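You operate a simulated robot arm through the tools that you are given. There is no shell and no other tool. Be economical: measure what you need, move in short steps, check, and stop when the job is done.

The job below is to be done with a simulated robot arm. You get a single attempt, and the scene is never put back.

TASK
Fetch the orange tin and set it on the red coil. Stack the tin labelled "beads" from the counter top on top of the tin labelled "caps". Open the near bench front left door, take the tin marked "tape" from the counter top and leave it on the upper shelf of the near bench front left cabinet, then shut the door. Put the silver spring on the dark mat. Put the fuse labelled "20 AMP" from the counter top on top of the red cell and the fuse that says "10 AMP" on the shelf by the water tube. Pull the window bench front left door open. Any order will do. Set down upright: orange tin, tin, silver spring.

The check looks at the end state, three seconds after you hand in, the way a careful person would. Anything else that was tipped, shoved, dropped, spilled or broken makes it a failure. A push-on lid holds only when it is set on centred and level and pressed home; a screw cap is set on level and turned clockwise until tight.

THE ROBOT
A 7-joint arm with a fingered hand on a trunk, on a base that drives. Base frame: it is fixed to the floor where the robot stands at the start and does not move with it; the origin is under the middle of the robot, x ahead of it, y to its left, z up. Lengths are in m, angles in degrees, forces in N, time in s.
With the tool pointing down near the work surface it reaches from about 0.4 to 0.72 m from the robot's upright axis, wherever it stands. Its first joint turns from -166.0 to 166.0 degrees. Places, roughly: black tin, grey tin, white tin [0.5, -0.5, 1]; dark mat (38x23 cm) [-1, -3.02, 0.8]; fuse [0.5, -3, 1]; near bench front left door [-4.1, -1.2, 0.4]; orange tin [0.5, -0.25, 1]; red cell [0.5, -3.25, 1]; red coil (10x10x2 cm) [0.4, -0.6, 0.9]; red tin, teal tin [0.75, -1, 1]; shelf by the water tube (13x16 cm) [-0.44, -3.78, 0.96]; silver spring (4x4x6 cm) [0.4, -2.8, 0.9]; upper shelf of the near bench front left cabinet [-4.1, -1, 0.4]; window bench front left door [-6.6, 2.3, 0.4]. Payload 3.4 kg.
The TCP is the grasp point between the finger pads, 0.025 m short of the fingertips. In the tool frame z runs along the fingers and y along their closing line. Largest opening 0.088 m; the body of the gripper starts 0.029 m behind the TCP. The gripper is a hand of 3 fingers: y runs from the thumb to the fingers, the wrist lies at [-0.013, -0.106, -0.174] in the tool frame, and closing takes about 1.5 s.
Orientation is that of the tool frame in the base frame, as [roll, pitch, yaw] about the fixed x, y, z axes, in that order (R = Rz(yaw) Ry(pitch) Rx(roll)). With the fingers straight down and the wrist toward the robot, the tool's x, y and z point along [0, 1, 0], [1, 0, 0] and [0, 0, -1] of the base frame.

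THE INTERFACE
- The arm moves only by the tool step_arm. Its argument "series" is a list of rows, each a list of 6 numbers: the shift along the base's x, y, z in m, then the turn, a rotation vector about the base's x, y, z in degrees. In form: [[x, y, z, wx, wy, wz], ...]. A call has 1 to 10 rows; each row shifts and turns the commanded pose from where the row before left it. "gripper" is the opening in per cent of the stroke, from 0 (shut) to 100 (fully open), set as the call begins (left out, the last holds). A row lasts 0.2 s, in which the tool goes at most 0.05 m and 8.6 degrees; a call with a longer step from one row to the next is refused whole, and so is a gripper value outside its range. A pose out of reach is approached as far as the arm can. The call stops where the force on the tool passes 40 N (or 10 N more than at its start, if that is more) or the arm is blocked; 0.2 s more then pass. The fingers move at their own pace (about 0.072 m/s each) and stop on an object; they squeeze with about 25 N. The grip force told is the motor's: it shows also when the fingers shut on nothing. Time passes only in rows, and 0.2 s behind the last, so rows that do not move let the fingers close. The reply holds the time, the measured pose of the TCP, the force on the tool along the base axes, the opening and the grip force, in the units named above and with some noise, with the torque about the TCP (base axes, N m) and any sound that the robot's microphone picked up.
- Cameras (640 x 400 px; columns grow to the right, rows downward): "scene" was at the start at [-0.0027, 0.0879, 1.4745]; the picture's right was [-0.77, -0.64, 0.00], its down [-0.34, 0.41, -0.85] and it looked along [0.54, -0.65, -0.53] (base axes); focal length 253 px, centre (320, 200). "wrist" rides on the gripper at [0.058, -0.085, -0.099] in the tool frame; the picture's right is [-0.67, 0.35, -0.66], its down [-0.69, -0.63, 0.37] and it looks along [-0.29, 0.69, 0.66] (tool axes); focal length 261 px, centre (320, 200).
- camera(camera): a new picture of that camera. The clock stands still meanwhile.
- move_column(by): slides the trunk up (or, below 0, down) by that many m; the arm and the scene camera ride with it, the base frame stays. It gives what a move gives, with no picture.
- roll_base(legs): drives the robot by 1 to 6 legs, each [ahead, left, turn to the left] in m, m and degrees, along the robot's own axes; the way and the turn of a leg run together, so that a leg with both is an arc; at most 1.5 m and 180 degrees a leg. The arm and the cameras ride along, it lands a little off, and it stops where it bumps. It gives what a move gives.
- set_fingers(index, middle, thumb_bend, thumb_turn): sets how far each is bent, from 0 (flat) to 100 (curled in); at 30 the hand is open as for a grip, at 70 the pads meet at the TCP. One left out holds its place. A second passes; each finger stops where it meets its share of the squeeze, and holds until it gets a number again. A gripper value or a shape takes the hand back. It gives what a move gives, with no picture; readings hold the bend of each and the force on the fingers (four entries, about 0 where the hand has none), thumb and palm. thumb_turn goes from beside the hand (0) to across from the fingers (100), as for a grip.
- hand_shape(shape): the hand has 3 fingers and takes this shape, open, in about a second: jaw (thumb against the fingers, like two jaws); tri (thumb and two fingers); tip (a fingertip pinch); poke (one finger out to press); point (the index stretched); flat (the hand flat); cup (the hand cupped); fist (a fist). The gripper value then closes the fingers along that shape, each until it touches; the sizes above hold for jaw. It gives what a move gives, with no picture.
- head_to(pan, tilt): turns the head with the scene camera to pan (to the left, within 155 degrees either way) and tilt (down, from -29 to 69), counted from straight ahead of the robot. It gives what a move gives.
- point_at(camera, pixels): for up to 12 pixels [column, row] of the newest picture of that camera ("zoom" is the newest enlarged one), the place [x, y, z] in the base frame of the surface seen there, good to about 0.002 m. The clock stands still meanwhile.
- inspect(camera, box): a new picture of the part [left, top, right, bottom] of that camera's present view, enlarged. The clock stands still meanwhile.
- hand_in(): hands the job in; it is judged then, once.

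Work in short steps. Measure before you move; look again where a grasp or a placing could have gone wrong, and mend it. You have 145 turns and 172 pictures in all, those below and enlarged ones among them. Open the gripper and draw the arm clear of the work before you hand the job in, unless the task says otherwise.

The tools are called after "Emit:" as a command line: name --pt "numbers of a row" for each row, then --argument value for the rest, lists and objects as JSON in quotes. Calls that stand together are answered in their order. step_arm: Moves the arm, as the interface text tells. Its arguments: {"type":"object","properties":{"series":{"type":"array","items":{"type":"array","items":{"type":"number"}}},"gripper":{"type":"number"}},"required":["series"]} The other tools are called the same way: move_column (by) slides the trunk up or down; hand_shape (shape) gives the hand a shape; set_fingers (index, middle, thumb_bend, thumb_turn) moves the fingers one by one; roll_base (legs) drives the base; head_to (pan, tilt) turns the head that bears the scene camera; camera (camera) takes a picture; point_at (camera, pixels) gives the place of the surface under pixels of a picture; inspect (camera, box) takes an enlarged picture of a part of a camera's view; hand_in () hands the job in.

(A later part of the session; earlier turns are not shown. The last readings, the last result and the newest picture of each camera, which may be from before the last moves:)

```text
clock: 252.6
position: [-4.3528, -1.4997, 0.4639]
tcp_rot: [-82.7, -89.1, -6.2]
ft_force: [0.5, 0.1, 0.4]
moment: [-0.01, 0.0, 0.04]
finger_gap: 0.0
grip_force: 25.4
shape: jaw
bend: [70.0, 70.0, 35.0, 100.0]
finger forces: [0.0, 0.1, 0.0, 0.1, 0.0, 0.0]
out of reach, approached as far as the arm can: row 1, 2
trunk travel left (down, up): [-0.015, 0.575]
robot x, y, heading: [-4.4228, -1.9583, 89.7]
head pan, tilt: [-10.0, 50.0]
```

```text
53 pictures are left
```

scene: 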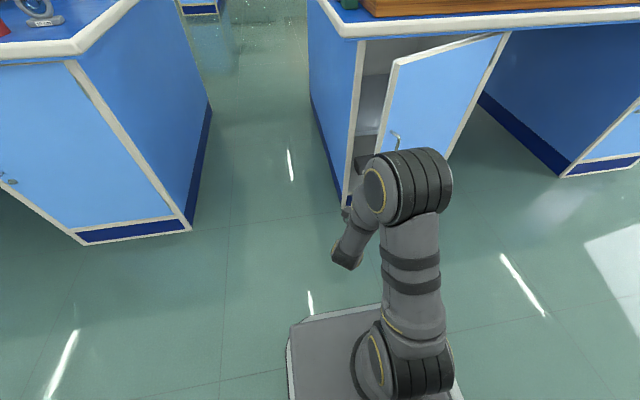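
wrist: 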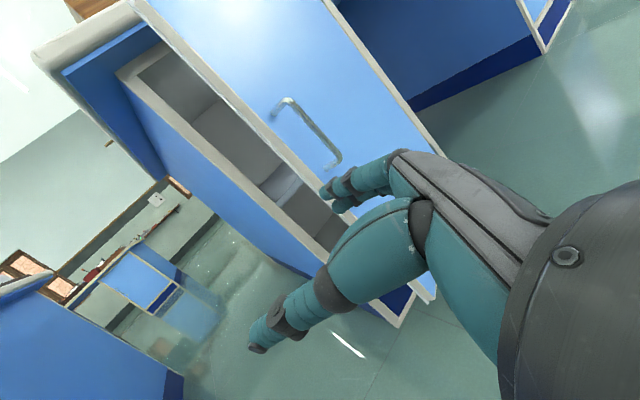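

Check where the elbow is relative to the door and bench edge.

Emit:
point_at --camera "scene" --pixels '[[410, 155], [440, 165], [445, 195], [380, 165], [398, 70], [395, 130], [345, 240]]'

```text
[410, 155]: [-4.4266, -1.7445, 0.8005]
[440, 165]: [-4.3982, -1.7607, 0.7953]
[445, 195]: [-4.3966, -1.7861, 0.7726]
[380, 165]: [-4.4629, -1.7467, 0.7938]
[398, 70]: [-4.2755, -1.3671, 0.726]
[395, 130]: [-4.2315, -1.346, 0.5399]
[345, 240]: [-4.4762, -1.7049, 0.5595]
```

Elbow is well clear (y −1.745). Advance +y 0.18, then sweep +x to swing the door.

Emit:
step_arm --pt "0 0.045 0 0 0 0" --pt "0 0.045 0 0 0 0" --pt "0 0.045 0 0 0 0" --pt "0 0.045 0 0 0 0" --pt "0.03 0 0 0 0 0" --pt "0.03 0 0 0 0 0" --pt "0.03 -0.005 0 0 0 0" --pt "0.03 -0.01 0 0 0 0" --pt "0.03 -0.015 0 0 0 0" --pt "0.03 -0.015 0 0 0 0"

Emit:
camera --camera "scene"

```text
clock: 254.0
position: [-4.3143, -1.3186, 0.4625]
tcp_rot: [-94.9, -88.8, 7.6]
ft_force: [-9.6, -2.9, 3.2]
moment: [-0.1, 0.0, -0.43]
finger_gap: 0.0001
grip_force: 24.9
shape: jaw
bend: [70.0, 70.0, 37.0, 100.0]
finger forces: [0.0, 11.4, 0.0, 0.0, 0.0, 0.0]
trunk travel left (down, up): [-0.015, 0.575]
robot x, y, heading: [-4.4236, -1.9614, 90.0]
head pan, tilt: [-10.0, 50.0]
stopped in row 6: the force on the tool passed its limit at 55 N (the readings are from after the stop); the commanded pose is now the measured one
```

```text
52 pictures are left
```

scene: 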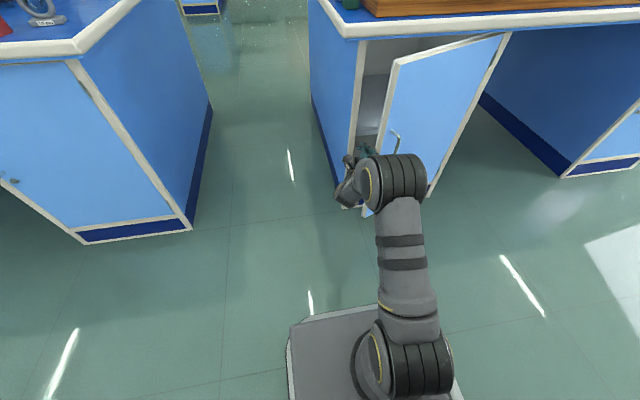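

Contact with the edge was too brisk (55 N). Push slowly, 1 cm per row with a little −y.

Emit:
step_arm --pt "0.006 -0.003 0 0 0 0" --pt "0.008 -0.004 0 0 0 0" --pt "0.01 -0.005 0 0 0 0" --pt "0.01 -0.005 0 0 0 0" --pt "0.01 -0.005 0 0 0 0" --pt "0.01 -0.006 0 0 0 0" --pt "0.01 -0.006 0 0 0 0" --pt "0.012 -0.008 0 0 0 0" --pt "0.012 -0.008 0 0 0 0" --pt "0.012 -0.008 0 0 0 0"

Emit:
camera --camera "wrist"

```text
clock: 254.5
position: [-4.3141, -1.3219, 0.4624]
tcp_rot: [-96.2, -88.7, 9.7]
ft_force: [-10.3, -3.9, 2.4]
moment: [-0.1, -0.02, -0.41]
finger_gap: 0.0
grip_force: 25.1
shape: jaw
bend: [70.0, 70.0, 72.0, 100.0]
finger forces: [0.0, 10.8, 0.0, 0.0, 0.1, 0.1]
trunk travel left (down, up): [-0.015, 0.575]
robot x, y, heading: [-4.4268, -1.9566, 90.5]
head pan, tilt: [-10.0, 50.0]
stopped in row 2: the force on the tool passed its limit at 45 N (the readings are from after the stop); the commanded pose is now the measured one
```

```text
51 pictures are left
```

wrist: 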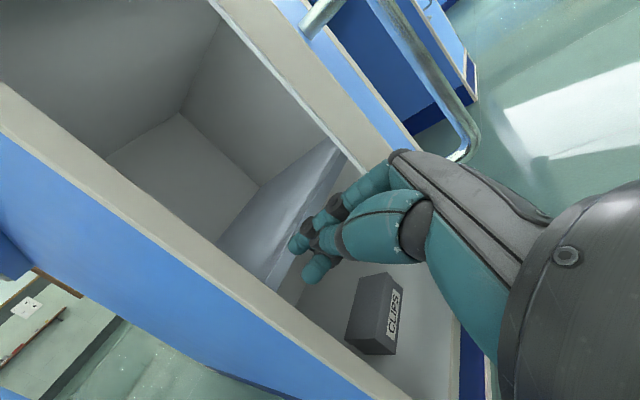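

The edge-on push has too little lever. I instead hook the fingers behind the door: ease off −x, go deeper +y, turn the hand −40° toward +x.

Emit:
step_arm --pt "-0.03 0 0 0 0 0" --pt "0 0.03 0 0 0 0" --pt "0 0.03 0 0 0 -8" --pt "0 0.01 0 0 0 -8" --pt "0 0 0 0 0 -8" --pt "0 0 0 0 0 -8" --pt "0 0 0 0 0 -8" --pt "0.02 0 0 0 0 0" --pt "0.02 0 0 0 0 0" --pt "0.02 0 0 0 0 0"

Emit:
camera --camera "wrist"

```text
clock: 256.7
position: [-4.2794, -1.2727, 0.4661]
tcp_rot: [-97.7, -88.6, -29.0]
ft_force: [0.6, -0.2, -0.2]
moment: [0.0, 0.03, 0.01]
finger_gap: 0.0
grip_force: 24.8
shape: jaw
bend: [70.0, 70.0, 72.0, 100.0]
finger forces: [0.0, 0.0, 0.1, 0.1, 0.0, 0.1]
out of reach, approached as far as the arm can: row 7
trunk travel left (down, up): [-0.015, 0.575]
robot x, y, heading: [-4.4254, -1.961, 90.4]
head pan, tilt: [-10.0, 50.0]
```

```text
50 pictures are left
```

wrist: 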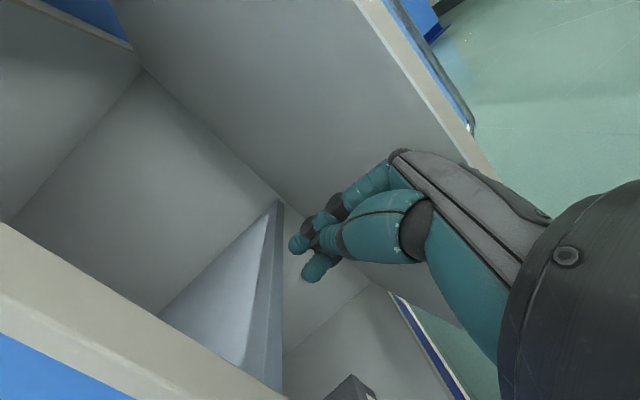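

Fingers are now behind the door. Pull −y slowly with a little +x.

Emit:
step_arm --pt "0.005 -0.01 0 0 0 0" --pt "0.005 -0.012 0 0 0 0" --pt "0.005 -0.012 0 0 0 0" --pt "0.006 -0.014 0 0 0 0" --pt "0.007 -0.015 0 0 0 0" --pt "0.008 -0.016 0 0 0 0" --pt "0.008 -0.016 0 0 0 0" --pt "0.01 -0.016 0 0 0 0" --pt "0.01 -0.016 0 0 0 0" --pt "0.01 -0.016 0 0 0 0"

Emit:
camera --camera "scene"

```text
clock: 258.9
position: [-4.2037, -1.4138, 0.4669]
tcp_rot: [-99.3, -88.5, -27.4]
ft_force: [-0.1, -0.5, 0.1]
moment: [-0.01, 0.03, 0.01]
finger_gap: 0.0
grip_force: 24.8
shape: jaw
bend: [70.0, 70.0, 72.0, 100.0]
finger forces: [0.0, 0.1, 0.1, 0.1, 0.0, 0.1]
trunk travel left (down, up): [-0.015, 0.575]
robot x, y, heading: [-4.4281, -1.9649, 89.9]
head pan, tilt: [-10.0, 50.0]
```

```text
49 pictures are left
```

scene: 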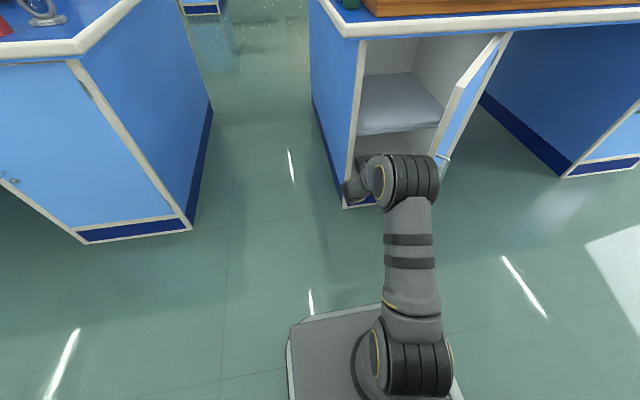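

Door is now ~60° open. Continue sweeping +x to reach ~90°.

Emit:
step_arm --pt "0.012 -0.01 0 0 0 0" --pt "0.015 -0.01 0 0 0 0" --pt "0.018 -0.008 0 0 0 0" --pt "0.018 -0.005 0 0 0 0" --pt "0.018 -0.003 0 0 0 0" --pt "0.018 0 0 0 0 0" --pt "0.018 0 0 0 0 0" --pt "0.018 0 0 0 0 0" --pt "0.018 0 0 0 0 0" --pt "0.018 0 0 0 0 0"

Emit:
camera --camera "scene"

```text
clock: 261.1
position: [-4.0334, -1.4494, 0.4673]
tcp_rot: [-96.2, -88.5, -30.5]
ft_force: [-0.4, 0.6, -0.8]
moment: [0.04, 0.02, 0.0]
finger_gap: 0.0001
grip_force: 25.1
shape: jaw
bend: [70.0, 70.0, 72.0, 100.0]
finger forces: [0.1, 0.0, 0.0, 0.1, 0.1, 0.0]
trunk travel left (down, up): [-0.015, 0.575]
robot x, y, heading: [-4.4257, -1.9593, 90.1]
head pan, tilt: [-10.0, 50.0]
```

```text
48 pictures are left
```

scene: 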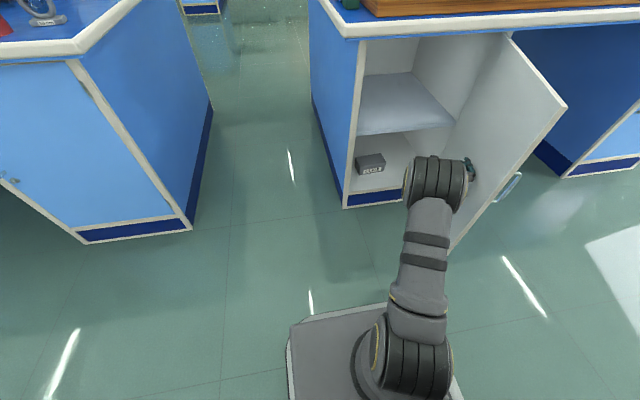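

Door is wide open (~100°). Withdraw the hand and re-straighten it, raise the trunk, and drive left to the tin.

Emit:
step_arm --pt "-0.03 -0.005 0 0 0 6" --pt "-0.03 -0.005 0 0 0 6" --pt "-0.03 -0.005 0 0 0 6" --pt "-0.03 -0.01 0 0 0 6" --pt "-0.03 -0.01 0 0 0 6" --pt "-0.03 -0.01 0 0 0 6" --pt "0 0 0 0 0 0" --gripper 100

Emit:
roll_base --legs '[[0, 0.88, 0]]'

Emit:
move_column --by 0.37

Emit:
camera --camera "scene"

Emit:
camera --camera "wrist"

```text
clock: 262.7
position: [-4.2173, -1.4958, 0.467]
tcp_rot: [-94.5, -88.6, 4.0]
ft_force: [-0.2, 0.1, 1.0]
moment: [0.03, -0.01, -0.03]
finger_gap: 0.0875
grip_force: 0.0
shape: jaw
bend: [30.0, 30.0, 30.0, 98.0]
finger forces: [0.1, 0.0, 0.1, 0.0, 0.1, 0.0]
trunk travel left (down, up): [-0.015, 0.575]
robot x, y, heading: [-4.4243, -1.9591, 90.0]
head pan, tilt: [-10.0, 50.0]
```

```text
clock: 267.4
position: [-5.0928, -1.4997, 0.4674]
tcp_rot: [-99.1, -88.7, 8.5]
ft_force: [0.3, -0.4, -0.2]
moment: [0.03, -0.02, -0.01]
finger_gap: 0.0876
grip_force: 0.0
shape: jaw
bend: [30.0, 30.0, 30.0, 98.0]
finger forces: [0.0, 0.0, 0.0, 0.0, 0.0, 0.1]
trunk travel left (down, up): [-0.015, 0.575]
robot x, y, heading: [-5.3013, -1.9688, 90.1]
head pan, tilt: [-10.0, 50.0]
```

```text
clock: 270.9
position: [-5.0923, -1.4997, 0.8373]
tcp_rot: [-96.7, -88.6, 6.1]
ft_force: [0.9, 0.3, 0.0]
moment: [-0.02, 0.03, -0.02]
finger_gap: 0.0877
grip_force: 0.1
shape: jaw
bend: [30.0, 30.0, 30.0, 98.0]
finger forces: [0.0, 0.0, 0.1, 0.1, 0.0, 0.0]
trunk travel left (down, up): [-0.385, 0.205]
robot x, y, heading: [-5.2989, -1.9619, 90.2]
head pan, tilt: [-10.0, 50.0]
```

```text
47 pictures are left
```

scene: 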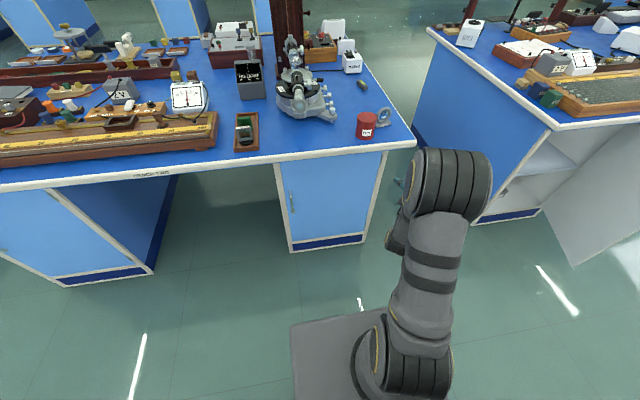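

```text
46 pictures are left
```

wrist: 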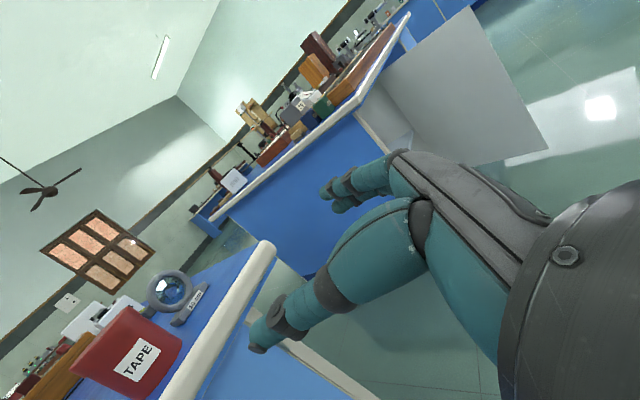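

Measure tin and lens stand before the side grasp.

Emit:
point_at --camera "wrist" --pixels '[[125, 365], [85, 345], [165, 365], [140, 325], [180, 315], [205, 290], [150, 300], [170, 290], [270, 250]]'

Emit:
inspect --camera "scene" --box '[330, 90, 420, 160]'

Emit:
point_at --camera "zoom" --pixels '[[258, 135], [220, 150], [300, 150], [258, 160], [340, 210], [330, 185], [385, 205], [375, 125]]'

```text
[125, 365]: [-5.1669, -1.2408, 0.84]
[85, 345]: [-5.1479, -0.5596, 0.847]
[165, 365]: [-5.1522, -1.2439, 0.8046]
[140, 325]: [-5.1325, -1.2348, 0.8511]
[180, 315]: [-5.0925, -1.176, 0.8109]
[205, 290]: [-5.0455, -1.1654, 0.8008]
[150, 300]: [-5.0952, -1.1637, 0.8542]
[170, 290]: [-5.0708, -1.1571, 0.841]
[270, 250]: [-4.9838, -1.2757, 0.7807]
```

```text
5.71 times, centred on (375, 125) of scene
```

zoom: 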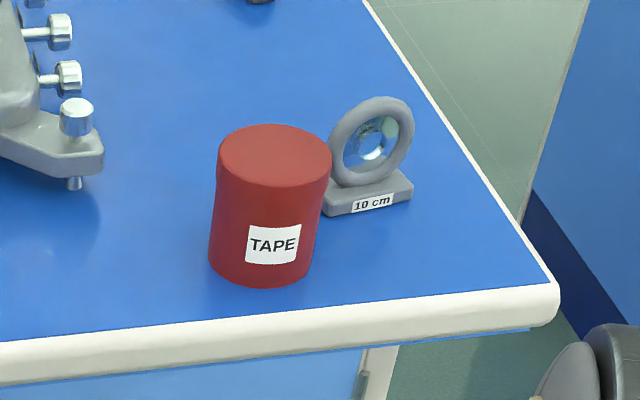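

```text
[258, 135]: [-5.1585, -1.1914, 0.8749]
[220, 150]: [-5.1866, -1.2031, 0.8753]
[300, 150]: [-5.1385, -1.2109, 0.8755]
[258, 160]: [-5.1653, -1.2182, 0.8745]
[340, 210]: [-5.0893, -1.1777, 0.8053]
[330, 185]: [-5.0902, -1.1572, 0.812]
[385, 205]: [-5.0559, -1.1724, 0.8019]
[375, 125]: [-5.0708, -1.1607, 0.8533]
```

Tin centre (−5.156,−1.211); stand's near corner (−5.095,−1.177). Approach at x −5.160, ending at y −1.218. First base ahead 0.12 and sideways alignment.

Emit:
step_arm --pt "-0.034 0 0 0 0 0" --pt "-0.034 0 0.001 0 0 0" --pt "0 0 0 0 0 0"

Emit:
roll_base --legs '[[0.1, 0, 0]]'

Emit:
camera --camera "wrist"

```text
clock: 271.7
position: [-5.16, -1.4986, 0.8395]
tcp_rot: [-96.3, -88.6, 5.8]
ft_force: [-0.4, -0.2, -0.2]
moment: [0.0, 0.0, 0.02]
finger_gap: 0.0876
grip_force: 0.1
shape: jaw
bend: [30.0, 30.0, 30.0, 98.0]
finger forces: [0.0, 0.0, 0.1, 0.0, 0.1, 0.1]
trunk travel left (down, up): [-0.385, 0.205]
robot x, y, heading: [-5.301, -1.9688, 90.6]
head pan, tilt: [-10.0, 50.0]
```

```text
clock: 272.9
position: [-5.1596, -1.4008, 0.8388]
tcp_rot: [-101.3, -88.6, 10.7]
ft_force: [0.7, -0.6, -0.1]
moment: [-0.01, 0.03, 0.02]
finger_gap: 0.0881
grip_force: 0.0
shape: jaw
bend: [30.0, 30.0, 30.0, 98.0]
finger forces: [0.0, 0.1, 0.0, 0.0, 0.0, 0.0]
trunk travel left (down, up): [-0.385, 0.205]
robot x, y, heading: [-5.3009, -1.8664, 90.6]
head pan, tilt: [-10.0, 50.0]
```

```text
44 pictures are left
```

wrist: 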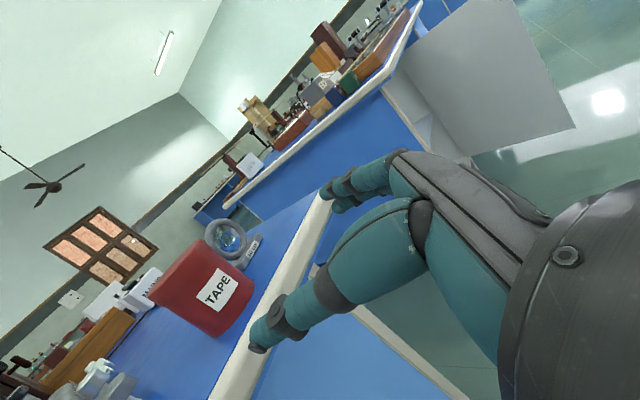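

Aligned. Advance +y 0.182 to the tin.

Emit:
step_arm --pt "0 0.04 0 0 0 0" --pt "0 0.04 0 0 0 0" --pt "0 0.04 0 0 0 0" --pt "0 0.03 0 0 0 0" --pt "0 0.02 0 0 0 0" --pt "0 0.012 0 0 0 0" --pt "0 0 0 0 0 0"

Emit:
camera --camera "wrist"

```text
clock: 274.5
position: [-5.1599, -1.218, 0.8398]
tcp_rot: [-98.3, -88.5, 7.7]
ft_force: [1.0, -0.3, -0.4]
moment: [-0.01, -0.01, 0.0]
finger_gap: 0.0879
grip_force: 0.0
shape: jaw
bend: [30.0, 30.0, 30.0, 98.0]
finger forces: [0.4, 0.0, 0.1, 0.0, 0.0, 0.0]
trunk travel left (down, up): [-0.385, 0.205]
robot x, y, heading: [-5.2999, -1.8672, 90.5]
head pan, tilt: [-10.0, 50.0]
```

```text
43 pictures are left
```

wrist: 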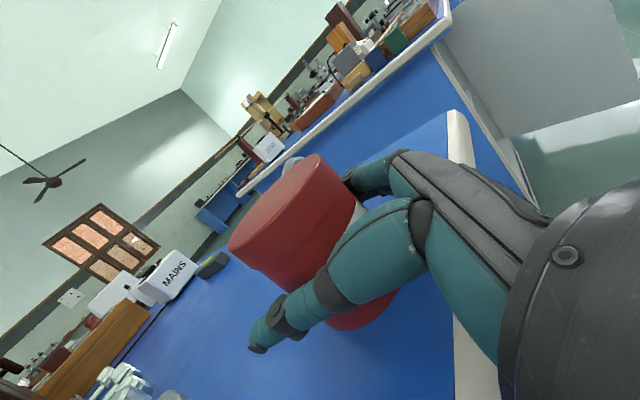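

Tin lies between thumb and fingers. Close, then lift.

Emit:
step_arm --pt "0 0 0 0 0 0" --pt "0 0 0 0 0 0" --pt "0 0 0 0 0 0" --pt "0 0 0 0 0 0" --pt "0 0 0 0 0 0" --pt "0 0 0 0 0 0" --pt "0 0 0 0 0 0" --gripper 0

Emit:
step_arm --pt "0 0 0.01 0 0 0" --pt "0 0 0.03 0 0 0" --pt "0 0 0.04 0 0 0" --pt "0 -0.04 0 0 0 0" --pt "0 -0.045 0 0 0 0" --pt "0 -0.045 0 0 0 0" --pt "0 -0.045 0 0 0 0" --pt "0 0 0 0 0 0"

Emit:
camera --camera "wrist"

Emit:
point_at --camera "wrist" --pixels '[[250, 240], [300, 180], [320, 200], [275, 250], [310, 220], [290, 265], [350, 320]]'

```text
clock: 276.1
position: [-5.1606, -1.2178, 0.8383]
tcp_rot: [-94.0, -88.6, 3.5]
ft_force: [-0.6, -0.9, 0.0]
moment: [-0.02, 0.0, -0.01]
finger_gap: 0.0566
grip_force: 24.6
shape: jaw
bend: [28.0, 38.0, 61.0, 100.0]
finger forces: [17.6, 8.8, 0.1, 0.0, 24.3, 0.1]
trunk travel left (down, up): [-0.385, 0.205]
robot x, y, heading: [-5.2996, -1.8683, 90.6]
head pan, tilt: [-10.0, 50.0]
```

```text
clock: 277.9
position: [-5.1608, -1.3941, 0.9202]
tcp_rot: [-96.7, -88.6, 6.2]
ft_force: [-0.1, -0.8, -1.2]
moment: [-0.02, 0.01, -0.01]
finger_gap: 0.0567
grip_force: 24.8
shape: jaw
bend: [28.0, 38.0, 61.0, 100.0]
finger forces: [17.5, 9.1, 0.0, 0.0, 24.4, 0.1]
trunk travel left (down, up): [-0.385, 0.205]
robot x, y, heading: [-5.2954, -1.8664, 90.4]
head pan, tilt: [-10.0, 50.0]
```

```text
42 pictures are left
```

wrist: 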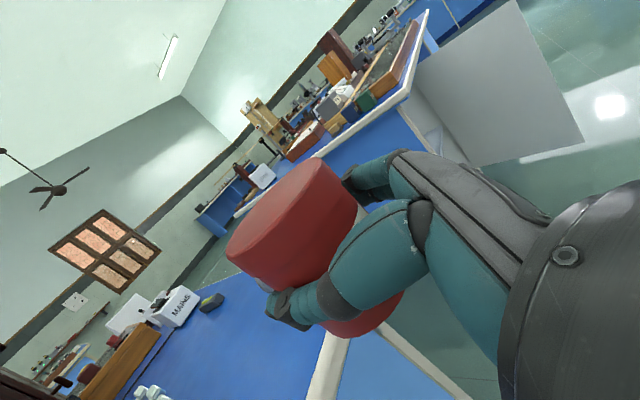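

```text
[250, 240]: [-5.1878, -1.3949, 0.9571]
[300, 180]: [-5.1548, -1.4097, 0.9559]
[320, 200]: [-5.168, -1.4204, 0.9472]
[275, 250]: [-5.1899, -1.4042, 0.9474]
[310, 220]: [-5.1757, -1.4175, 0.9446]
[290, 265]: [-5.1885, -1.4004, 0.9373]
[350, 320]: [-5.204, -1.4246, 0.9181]
```

Tin held level (top ≈0.957). Drive back 0.1, right 1.0; lower the trunk 0.38 in front of the open cabinet.

Emit:
roll_base --legs '[[-0.1, 0, -0.4], [0, -1.0, 0]]'

Emit:
move_column --by -0.38

Emit:
camera --camera "scene"

Emit:
camera --camera "wrist"

```text
clock: 283.9
position: [-4.1457, -1.4979, 0.921]
tcp_rot: [-99.2, -88.5, 8.1]
ft_force: [0.3, 0.1, -2.2]
moment: [-0.02, 0.01, 0.0]
finger_gap: 0.0567
grip_force: 25.0
shape: jaw
bend: [28.0, 38.0, 61.0, 100.0]
finger forces: [17.4, 9.0, 0.1, 0.1, 24.3, 0.1]
trunk travel left (down, up): [-0.385, 0.205]
robot x, y, heading: [-4.2889, -1.9705, 89.8]
head pan, tilt: [-10.0, 50.0]
```

```text
clock: 287.5
position: [-4.1445, -1.498, 0.5409]
tcp_rot: [-99.8, -88.5, 8.8]
ft_force: [0.0, 0.5, -1.5]
moment: [-0.01, 0.01, -0.01]
finger_gap: 0.0565
grip_force: 25.1
shape: jaw
bend: [28.0, 38.0, 61.0, 100.0]
finger forces: [17.4, 9.0, 0.0, 0.0, 24.2, 0.0]
trunk travel left (down, up): [-0.005, 0.585]
robot x, y, heading: [-4.287, -1.9705, 89.8]
head pan, tilt: [-10.0, 50.0]
```

```text
41 pictures are left
```

scene: 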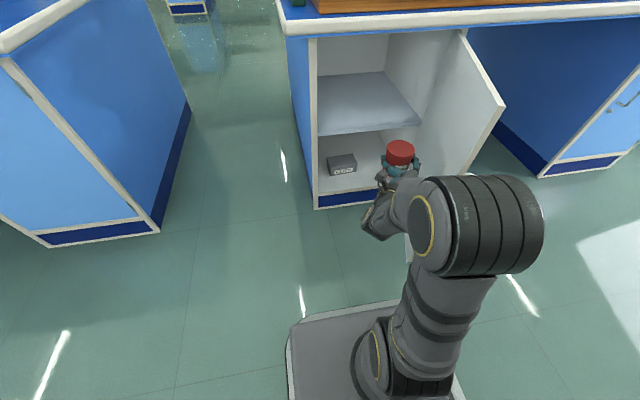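

```text
40 pictures are left
```

wrist: 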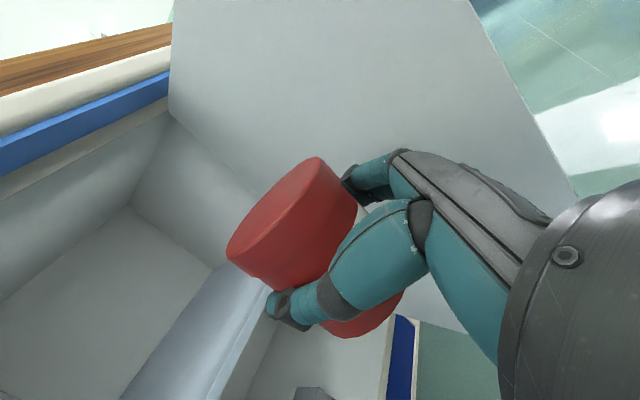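

Drive ahead 0.2, then arm: x +0.04, z to 0.485, in to y −1.10.

Emit:
roll_base --legs '[[0.2, 0, 0]]'

Emit:
step_arm --pt "0.02 0 -0.025 0 0 0" --pt "0.02 0 -0.03 0 0 0" --pt "0 0.03 0 0 0 0" --pt "0 0.04 0 0 0 0" --pt "0 0.04 0 0 0 0" --pt "0 0.04 0 0 0 0" --pt "0 0.03 0 0 0 0" --pt "0 0.018 0 0 0 0" --pt "0 0 0 0 0 0"

Emit:
camera --camera "scene"

Emit:
camera --camera "wrist"

```text
clock: 289.1
position: [-4.1468, -1.2988, 0.5411]
tcp_rot: [-97.3, -88.6, 6.2]
ft_force: [0.3, -0.5, -1.3]
moment: [-0.01, -0.01, -0.03]
finger_gap: 0.0567
grip_force: 25.2
shape: jaw
bend: [28.0, 38.0, 61.0, 100.0]
finger forces: [17.5, 9.0, 0.0, 0.0, 24.3, 0.0]
trunk travel left (down, up): [-0.005, 0.585]
robot x, y, heading: [-4.2892, -1.7701, 89.6]
head pan, tilt: [-10.0, 50.0]
```

```text
clock: 291.1
position: [-4.1078, -1.1007, 0.4853]
tcp_rot: [-98.4, -88.6, 7.5]
ft_force: [-1.2, 0.0, -0.1]
moment: [-0.01, 0.02, 0.02]
finger_gap: 0.0567
grip_force: 25.0
shape: jaw
bend: [28.0, 38.0, 62.0, 100.0]
finger forces: [17.4, 8.9, 0.1, 0.0, 24.2, 0.0]
trunk travel left (down, up): [-0.005, 0.585]
robot x, y, heading: [-4.2883, -1.7694, 90.2]
head pan, tilt: [-10.0, 50.0]
```

```text
39 pictures are left
```

scene: 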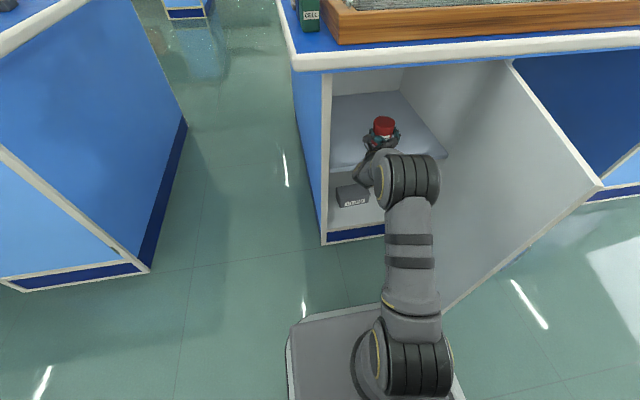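

```text
38 pictures are left
```

wrist: 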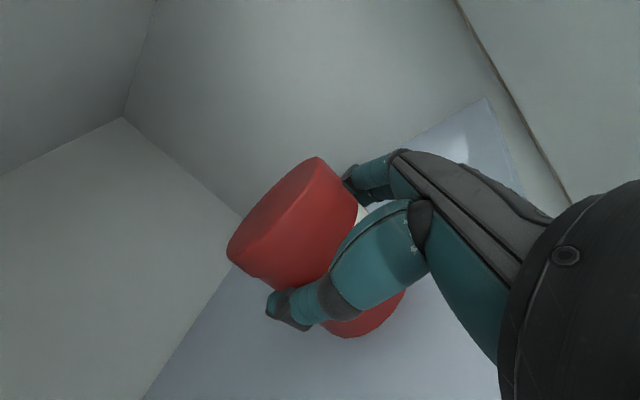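

Tin is over the shelf. Lower to contact.

Emit:
step_arm --pt "0 0 -0.01 0 0 0" --pt "0 0 -0.006 0 0 0" --pt "0 0 -0.003 0 0 0" --pt "0 0 0 0 0 0"

Emit:
step_arm --pt "0 0 -0.001 0 0 0" --pt "0 0 -0.001 0 0 0" --pt "0 0 0 0 0 0"

```text
clock: 292.1
position: [-4.1072, -1.1018, 0.4665]
tcp_rot: [-96.4, -88.6, 5.3]
ft_force: [0.1, 0.1, -1.6]
moment: [-0.01, 0.01, 0.01]
finger_gap: 0.0565
grip_force: 25.8
shape: jaw
bend: [28.0, 38.0, 62.0, 100.0]
finger forces: [17.3, 8.7, 0.0, 0.1, 24.2, 0.0]
trunk travel left (down, up): [-0.005, 0.585]
robot x, y, heading: [-4.2888, -1.7731, 89.9]
head pan, tilt: [-10.0, 50.0]
```

```text
clock: 292.9
position: [-4.1078, -1.1004, 0.4636]
tcp_rot: [-97.8, -88.5, 6.7]
ft_force: [0.2, 0.2, -1.1]
moment: [-0.01, 0.02, 0.01]
finger_gap: 0.0563
grip_force: 25.2
shape: jaw
bend: [28.0, 38.0, 62.0, 100.0]
finger forces: [17.5, 8.7, 0.0, 0.0, 24.2, 0.1]
trunk travel left (down, up): [-0.005, 0.585]
robot x, y, heading: [-4.2917, -1.7745, 90.1]
head pan, tilt: [-10.0, 50.0]
```

Emit:
step_arm --pt "0 0 -0.001 0 0 0" --pt "0 0 -0.001 0 0 0" --pt "0 0 0 0 0 0"

Emit:
step_arm --pt "0 0 -0.001 0 0 0" --pt "0 0 0 0 0 0"

Emit:
point_at --camera "wrist" --pixels '[[250, 330], [200, 350], [440, 360]]'

```text
clock: 293.7
position: [-4.1054, -1.1006, 0.4628]
tcp_rot: [-96.1, -88.6, 5.2]
ft_force: [-0.3, -1.0, 3.5]
moment: [0.02, -0.01, 0.0]
finger_gap: 0.0565
grip_force: 25.0
shape: jaw
bend: [28.0, 38.0, 62.0, 99.0]
finger forces: [17.6, 8.6, 0.0, 0.1, 24.0, 0.0]
trunk travel left (down, up): [-0.005, 0.585]
robot x, y, heading: [-4.2891, -1.7686, 89.9]
head pan, tilt: [-10.0, 50.0]
```

```text
clock: 294.3
position: [-4.1065, -1.1008, 0.4629]
tcp_rot: [-94.8, -88.7, 3.8]
ft_force: [0.9, -0.8, 6.0]
moment: [0.08, -0.08, -0.01]
finger_gap: 0.0562
grip_force: 24.4
shape: jaw
bend: [28.0, 38.0, 62.0, 99.0]
finger forces: [18.1, 8.8, 0.0, 0.0, 24.0, 0.1]
trunk travel left (down, up): [-0.005, 0.585]
robot x, y, heading: [-4.2939, -1.7716, 89.9]
head pan, tilt: [-10.0, 50.0]
```

```text
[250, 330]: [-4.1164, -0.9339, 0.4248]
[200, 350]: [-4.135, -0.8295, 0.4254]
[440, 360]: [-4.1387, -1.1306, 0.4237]
```

Contact 6 N. Release and withdraw straight back (−y).

Emit:
step_arm --pt "0 0 0 0 0 0" --pt "0 0 0 0 0 0" --pt "0 0 0 0 0 0" --pt "0 0 0 0 0 0" --pt "0 0 0 0 0 0" --pt "0 -0.01 0 0 0 0" --pt "0 -0.03 0 0 0 0" --pt "0 -0.04 0 0 0 0" --pt "0 -0.04 0 0 0 0" --pt "0 -0.04 0 0 0 0" --gripper 100

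Emit:
camera --camera "wrist"

```text
clock: 296.5
position: [-4.1063, -1.2621, 0.4617]
tcp_rot: [-96.9, -88.7, 5.9]
ft_force: [0.0, 0.0, 0.2]
moment: [0.0, -0.03, 0.0]
finger_gap: 0.0875
grip_force: 0.0
shape: jaw
bend: [30.0, 30.0, 30.0, 98.0]
finger forces: [0.0, 0.1, 0.1, 0.0, 0.0, 0.1]
trunk travel left (down, up): [-0.005, 0.585]
robot x, y, heading: [-4.2915, -1.7748, 89.7]
head pan, tilt: [-10.0, 50.0]
```

```text
37 pictures are left
```

wrist: 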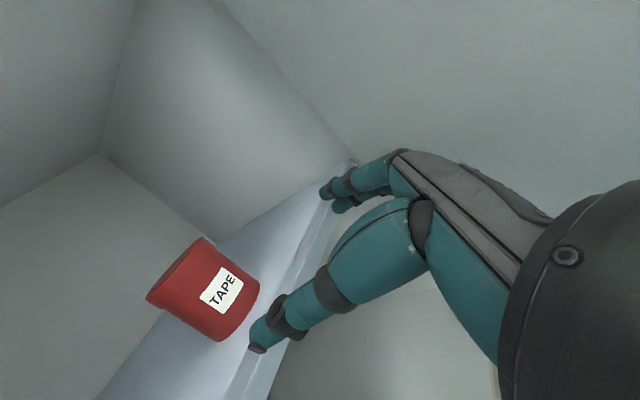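

Tin stands on the upper shelf. To shut the door I go round to its outer side: back off, right, then forward, hand shut.

Emit:
roll_base --legs '[[-0.5, 0, 0], [0, -0.62, 0], [0.2, 0, 0]]'

Emit:
step_arm --pt "0 0 0 0 0 0" --pt "0 0 0 0 0 0" --gripper 0

Emit:
camera --camera "scene"

```text
clock: 303.8
position: [-3.4944, -1.5677, 0.4625]
tcp_rot: [-100.5, -88.5, 9.5]
ft_force: [-0.1, 0.6, -0.9]
moment: [-0.02, -0.01, 0.02]
finger_gap: 0.0875
grip_force: 0.0
shape: jaw
bend: [30.0, 30.0, 30.0, 98.0]
finger forces: [0.0, 0.0, 0.0, 0.0, 0.0, 0.0]
trunk travel left (down, up): [-0.005, 0.585]
robot x, y, heading: [-3.677, -2.0811, 89.7]
head pan, tilt: [-10.0, 50.0]
```

```text
clock: 304.4
position: [-3.4934, -1.5667, 0.4631]
tcp_rot: [-98.0, -88.6, 7.0]
ft_force: [0.4, -0.3, 0.5]
moment: [0.01, -0.02, 0.01]
finger_gap: 0.0035
grip_force: 0.0
shape: jaw
bend: [71.0, 67.0, 72.0, 100.0]
finger forces: [0.0, 0.1, 0.1, 0.0, 0.0, 0.0]
trunk travel left (down, up): [-0.005, 0.585]
robot x, y, heading: [-3.675, -2.0772, 89.7]
head pan, tilt: [-10.0, 50.0]
```

```text
36 pictures are left
```

scene: 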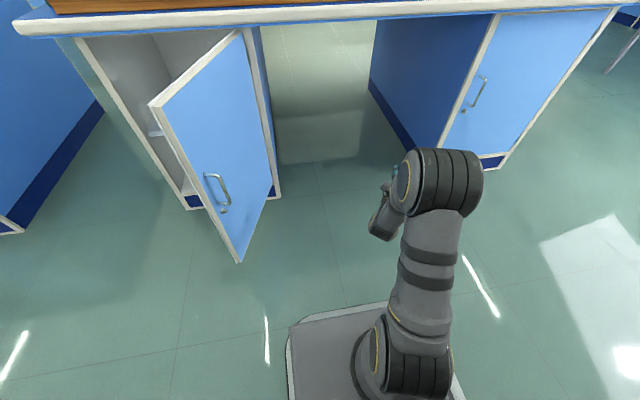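

Measure the door's present edge and face.

Emit:
point_at --camera "scene" --pixels '[[160, 105], [237, 255], [200, 180], [225, 190], [260, 190], [222, 180], [240, 50]]'

```text
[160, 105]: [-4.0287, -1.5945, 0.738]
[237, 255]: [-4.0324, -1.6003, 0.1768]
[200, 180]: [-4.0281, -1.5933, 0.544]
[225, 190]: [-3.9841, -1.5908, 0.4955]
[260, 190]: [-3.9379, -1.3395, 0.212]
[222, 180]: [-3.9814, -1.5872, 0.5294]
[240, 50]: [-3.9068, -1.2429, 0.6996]
```

Door is at ~70°. Sidestep the base left 0.40 so the hand comes to the outer face, then push along the arc.

Emit:
roll_base --legs '[[0.02, 0.38, 0]]'

Emit:
step_arm --pt "-0.02 0.02 0 0 0 0" --pt "-0.02 0.01 0 0 0 0" --pt "-0.02 0.005 0 0 0 0" --pt "-0.02 0.005 0 0 0 0" --pt "-0.02 0.006 0 0 0 0" --pt "-0.02 0.008 0 0 0 0" --pt "-0.02 0.01 0 0 0 0" --pt "-0.02 0.015 0 0 0 0" --pt "-0.018 0.018 0 0 0 0"

Emit:
camera --camera "scene"

```text
clock: 306.7
position: [-3.8725, -1.547, 0.4628]
tcp_rot: [-97.9, -88.7, 7.3]
ft_force: [0.0, 0.4, -0.5]
moment: [-0.02, 0.0, 0.0]
finger_gap: 0.0001
grip_force: 24.7
shape: jaw
bend: [70.0, 70.0, 35.0, 100.0]
finger forces: [0.1, 0.0, 0.1, 0.0, 0.0, 0.0]
trunk travel left (down, up): [-0.005, 0.585]
robot x, y, heading: [-4.0513, -2.058, 90.4]
head pan, tilt: [-10.0, 50.0]
```

```text
clock: 308.9
position: [-4.0557, -1.4502, 0.4628]
tcp_rot: [-106.7, -88.3, 16.7]
ft_force: [-4.1, -5.8, 3.4]
moment: [-0.18, 0.18, 0.05]
finger_gap: 0.0001
grip_force: 25.3
shape: jaw
bend: [70.0, 70.0, 35.0, 100.0]
finger forces: [0.0, 0.0, 0.0, 0.0, 0.1, 0.0]
trunk travel left (down, up): [-0.005, 0.585]
robot x, y, heading: [-4.0491, -2.0592, 90.7]
head pan, tilt: [-10.0, 50.0]
stopped in row 9: the force on the tool passed its limit at 42 N (the readings are from after the stop); the commanded pose is now the measured one
```

```text
35 pictures are left
```

scene: 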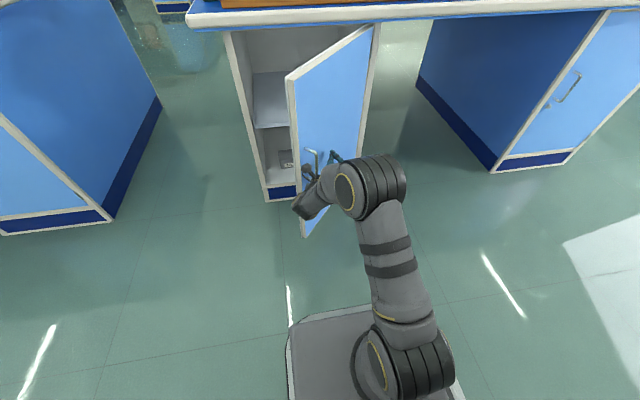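

Door ~50°. Continue slower, more +y.

Emit:
step_arm --pt "-0.006 0.01 0 0 0 0" --pt "-0.008 0.012 0 0 0 0" --pt "-0.008 0.012 0 0 0 0" --pt "-0.008 0.012 0 0 0 0" --pt "-0.008 0.013 0 0 0 0" --pt "-0.008 0.014 0 0 0 0" --pt "-0.008 0.014 0 0 0 0" --pt "-0.006 0.014 0 0 0 0" --pt "-0.006 0.014 0 0 0 0" --pt "-0.005 0.014 0 0 0 0"

Emit:
camera --camera "wrist"

```text
clock: 309.4
position: [-4.0679, -1.4398, 0.461]
tcp_rot: [-109.1, -88.3, 19.8]
ft_force: [-4.3, -5.5, 1.7]
moment: [-0.15, 0.13, 0.01]
finger_gap: 0.0001
grip_force: 24.6
shape: jaw
bend: [70.0, 70.0, 35.0, 100.0]
finger forces: [0.1, 0.1, 0.0, 0.0, 0.0, 0.0]
trunk travel left (down, up): [-0.005, 0.585]
robot x, y, heading: [-4.0508, -2.0612, 90.8]
head pan, tilt: [-10.0, 50.0]
stopped in row 2: the force on the tool passed its limit at 46 N (the readings are from after the stop); the commanded pose is now the measured one
```

```text
34 pictures are left
```

wrist: 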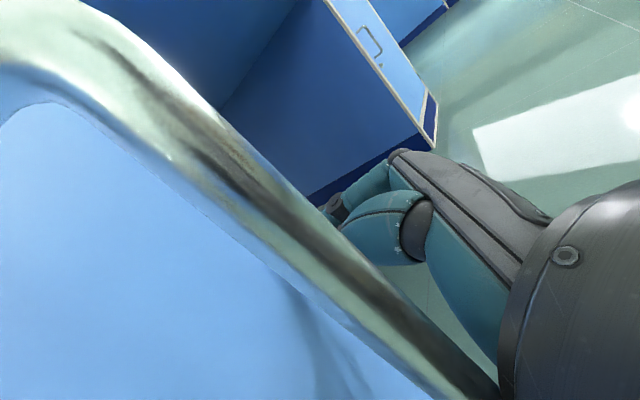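

The wrist housing is leaning on the handle bar. Back off, turn the hand +40° to face the door squarely, and push with fingertips.

Emit:
step_arm --pt "0.03 -0.02 0 0 0 0" --pt "0.03 -0.03 0 0 0 0" --pt "0.01 -0.02 0 0 0 8" --pt "0 0 0 0 0 8" --pt "0 0 0 0 0 8" --pt "0 0 0 0 0 8" --pt "0 0 0 0 0 0"

Emit:
camera --camera "wrist"

```text
clock: 310.9
position: [-3.9978, -1.5101, 0.4597]
tcp_rot: [-110.3, -88.3, 52.9]
ft_force: [0.1, 0.1, -0.3]
moment: [-0.02, -0.01, 0.02]
finger_gap: 0.0
grip_force: 24.8
shape: jaw
bend: [70.0, 70.0, 36.0, 100.0]
finger forces: [0.2, 0.1, 0.0, 0.1, 0.0, 0.1]
trunk travel left (down, up): [-0.005, 0.585]
robot x, y, heading: [-4.0492, -2.0595, 90.7]
head pan, tilt: [-10.0, 50.0]
```

```text
33 pictures are left
```

wrist: 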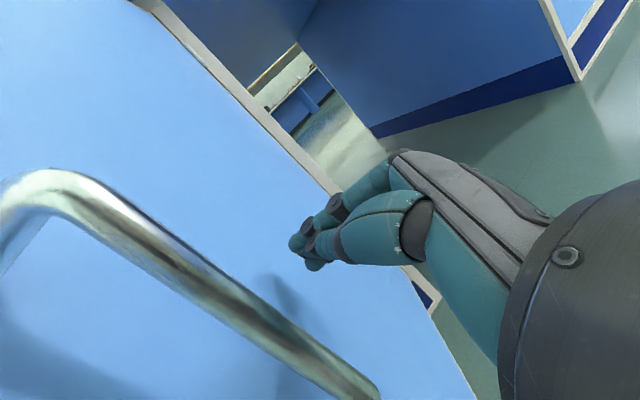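

Fingertips face the door right of the bar. Push along the closing arc, turning −3° per row.

Emit:
step_arm --pt "-0.012 0.012 0 0 0 0" --pt "-0.01 0.01 0 0 0 0" --pt "-0.01 0.01 0 0 0 -2" --pt "-0.01 0.012 0 0 0 -3" --pt "-0.01 0.012 0 0 0 -3" --pt "-0.009 0.013 0 0 0 -3" --pt "-0.009 0.013 0 0 0 -3" --pt "-0.008 0.014 0 0 0 -3" --pt "-0.008 0.014 0 0 0 -3" --pt "-0.007 0.014 0 0 0 -3"

Emit:
step_arm --pt "-0.006 0.014 0 0 0 -3" --pt "-0.005 0.014 0 0 0 -3" --pt "-0.005 0.014 0 0 0 -3" --pt "-0.004 0.014 0 0 0 -3" --pt "-0.003 0.014 0 0 0 -3" --pt "-0.002 0.014 0 0 0 -3" --pt "0 0 0 0 0 0"

Emit:
camera --camera "scene"

```text
clock: 313.1
position: [-4.0912, -1.3858, 0.4594]
tcp_rot: [-113.3, -88.4, 32.8]
ft_force: [0.8, -0.3, -0.3]
moment: [0.01, -0.04, 0.0]
finger_gap: 0.0
grip_force: 25.2
shape: jaw
bend: [70.0, 70.0, 36.0, 100.0]
finger forces: [0.0, 0.0, 0.0, 0.1, 0.1, 0.0]
trunk travel left (down, up): [-0.005, 0.585]
robot x, y, heading: [-4.0464, -2.0628, 90.5]
head pan, tilt: [-10.0, 50.0]
```

```text
clock: 314.8
position: [-4.1114, -1.309, 0.4614]
tcp_rot: [-110.5, -88.3, 12.1]
ft_force: [0.8, -0.3, 0.3]
moment: [-0.02, 0.0, -0.02]
finger_gap: 0.0
grip_force: 25.5
shape: jaw
bend: [70.0, 70.0, 36.0, 100.0]
finger forces: [0.0, 0.1, 0.0, 0.0, 0.0, 0.0]
out of reach, approached as far as the arm can: row 6
trunk travel left (down, up): [-0.005, 0.585]
robot x, y, heading: [-4.0512, -2.0589, 90.4]
head pan, tilt: [-10.0, 50.0]
```

```text
32 pictures are left
```

scene: 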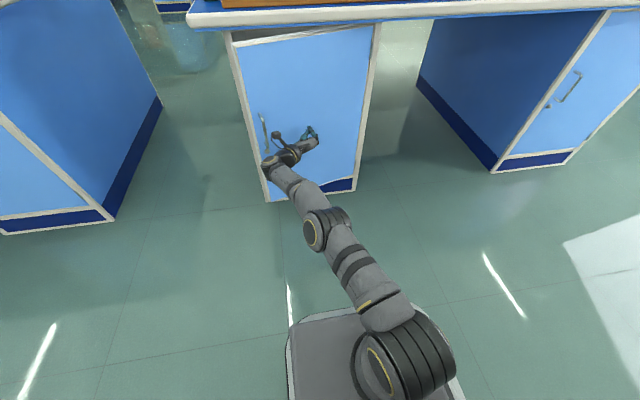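

Almost shut. Drive the base ahead 0.06, then press with the arm until it stops.

Emit:
roll_base --legs '[[0.06, 0, 0]]'

Emit:
step_arm --pt "0 0.008 0 0 0 0" --pt "0 0.008 0 0 0 0" --pt "0 0.008 0 0 0 0" --pt "0 0.008 0 0 0 0" --pt "0 0.008 0 0 0 0" --pt "0 0.008 0 0 0 0" --pt "0 0.008 0 0 0 0"

Emit:
camera --camera "scene"

```text
clock: 315.7
position: [-4.1133, -1.2494, 0.4603]
tcp_rot: [-108.5, -88.3, 10.2]
ft_force: [-0.5, 0.1, 0.2]
moment: [0.01, 0.0, 0.0]
finger_gap: 0.0002
grip_force: 24.9
shape: jaw
bend: [70.0, 70.0, 36.0, 100.0]
finger forces: [0.1, 0.0, 0.0, 0.0, 0.0, 0.1]
trunk travel left (down, up): [-0.005, 0.585]
robot x, y, heading: [-4.0536, -2.0009, 90.7]
head pan, tilt: [-10.0, 50.0]
```

```text
clock: 317.3
position: [-4.1089, -1.2473, 0.4628]
tcp_rot: [-113.0, -88.2, 14.6]
ft_force: [-0.4, 0.1, -0.4]
moment: [0.0, 0.01, -0.01]
finger_gap: 0.0001
grip_force: 25.0
shape: jaw
bend: [70.0, 70.0, 36.0, 100.0]
finger forces: [0.0, 0.0, 0.1, 0.0, 0.0, 0.0]
out of reach, approached as far as the arm can: row 1, 2, 3, 4, 5, 6, 7
trunk travel left (down, up): [-0.005, 0.585]
robot x, y, heading: [-4.0514, -2.0017, 90.6]
head pan, tilt: [-10.0, 50.0]
```

```text
31 pictures are left
```

scene: 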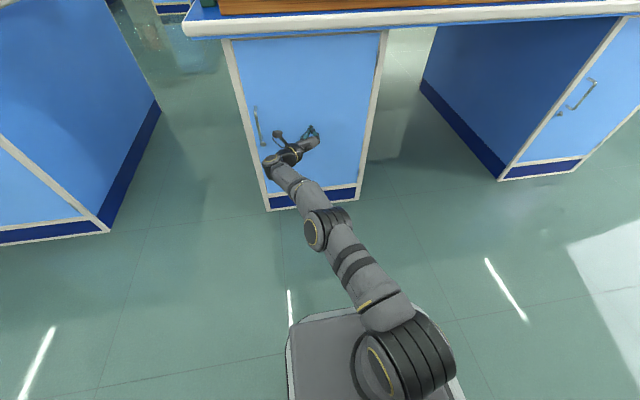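

Looks nearly shut. I measure the door plane vs the frame at the free edge.

Emit:
inspect --camera "scene" --box '[215, 20, 335, 130]'

Emit:
point_at --camera "scene" --pixels '[[250, 70], [270, 100], [340, 80], [370, 60], [236, 70], [245, 120]]'

```text
3.64 times, centred on (275, 75) of scene
```

zoom: 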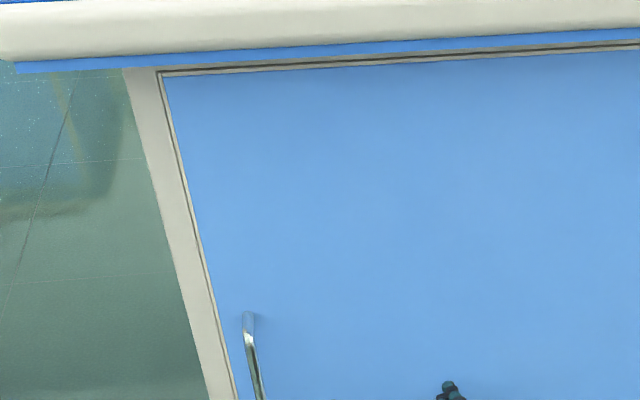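

```text
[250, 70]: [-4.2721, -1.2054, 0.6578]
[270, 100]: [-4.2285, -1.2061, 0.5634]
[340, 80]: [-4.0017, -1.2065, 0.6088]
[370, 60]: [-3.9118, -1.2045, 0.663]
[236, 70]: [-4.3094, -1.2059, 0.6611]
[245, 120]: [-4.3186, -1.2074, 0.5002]
```

Door is flush (y −1.205 across). Retract the hand, then drive around the near bench's right end: right 2.05 m first.

Emit:
step_arm --pt "0 -0.03 0 0 0 0" --pt "0 -0.045 0 0 0 4" --pt "0 -0.045 0 0 0 4" --pt "0 -0.045 0 0 0 0" --pt "0 -0.045 0 0 0 0" --pt "0 -0.03 0 0 0 0"

Emit:
roll_base --legs '[[0, -1.0, -0.6], [0, -1.05, 0]]'

Emit:
head_to --pan 10 --tilt 20

Emit:
camera --camera "scene"

```text
clock: 318.7
position: [-4.1096, -1.4869, 0.4643]
tcp_rot: [-106.6, -88.3, 16.2]
ft_force: [-0.2, -1.3, -0.2]
moment: [-0.04, 0.0, 0.03]
finger_gap: 0.0
grip_force: 25.0
shape: jaw
bend: [70.0, 70.0, 36.0, 100.0]
finger forces: [0.1, 0.0, 0.0, 0.1, 0.1, 0.1]
trunk travel left (down, up): [-0.005, 0.585]
robot x, y, heading: [-4.0529, -1.9978, 90.8]
head pan, tilt: [-10.0, 50.0]
```

```text
clock: 328.9
position: [-2.0493, -1.4819, 0.4641]
tcp_rot: [-110.6, -88.4, 19.7]
ft_force: [0.2, 0.3, -0.4]
moment: [0.0, 0.0, 0.05]
finger_gap: 0.0001
grip_force: 25.2
shape: jaw
bend: [70.0, 70.0, 36.0, 100.0]
finger forces: [0.0, 0.0, 0.0, 0.0, 0.0, 0.0]
trunk travel left (down, up): [-0.005, 0.585]
robot x, y, heading: [-1.9919, -1.9972, 89.8]
head pan, tilt: [-10.0, 50.0]
```

```text
clock: 329.9
position: [-2.0487, -1.4822, 0.4639]
tcp_rot: [-109.9, -88.3, 19.0]
ft_force: [-0.3, 0.7, -0.2]
moment: [0.01, -0.03, -0.04]
finger_gap: 0.0
grip_force: 24.9
shape: jaw
bend: [70.0, 70.0, 36.0, 100.0]
finger forces: [0.1, 0.0, 0.0, 0.0, 0.0, 0.0]
trunk travel left (down, up): [-0.005, 0.585]
robot x, y, heading: [-1.9947, -1.998, 89.9]
head pan, tilt: [10.0, 20.0]
```

```text
29 pictures are left
```

scene: 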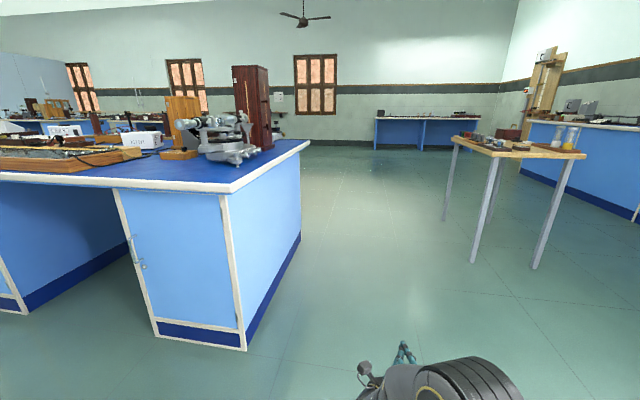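

Passage ahead is clear. Drive ahead 3.0 m and look left.

Emit:
roll_base --legs '[[1.5, 0, 0], [1.45, 0, 0]]'

Emit:
head_to --pan 75 --tilt 18

Emit:
camera --camera "scene"

```text
clock: 344.1
position: [-2.0508, 1.4588, 0.4644]
tcp_rot: [-110.0, -88.3, 19.1]
ft_force: [-0.7, -0.3, 0.1]
moment: [-0.01, -0.02, 0.02]
finger_gap: 0.0
grip_force: 25.6
shape: jaw
bend: [70.0, 70.0, 36.0, 100.0]
finger forces: [0.1, 0.0, 0.1, 0.1, 0.0, 0.1]
trunk travel left (down, up): [-0.005, 0.585]
robot x, y, heading: [-1.9971, 0.9486, 89.9]
head pan, tilt: [10.0, 20.0]
```

```text
clock: 345.4
position: [-2.0499, 1.4571, 0.4638]
tcp_rot: [-108.5, -88.4, 17.4]
ft_force: [0.2, -0.2, 0.1]
moment: [-0.03, 0.0, 0.01]
finger_gap: 0.0
grip_force: 25.4
shape: jaw
bend: [70.0, 70.0, 36.0, 100.0]
finger forces: [0.1, 0.0, 0.0, 0.1, 0.0, 0.0]
trunk travel left (down, up): [-0.005, 0.585]
robot x, y, heading: [-2.0, 0.9417, 90.1]
head pan, tilt: [75.0, 18.0]
```

```text
28 pictures are left
```

scene: 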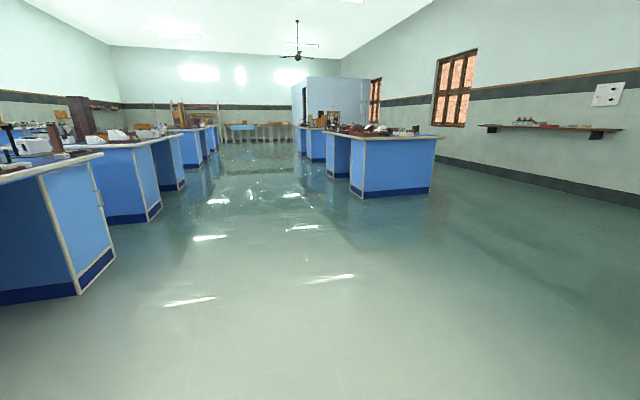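

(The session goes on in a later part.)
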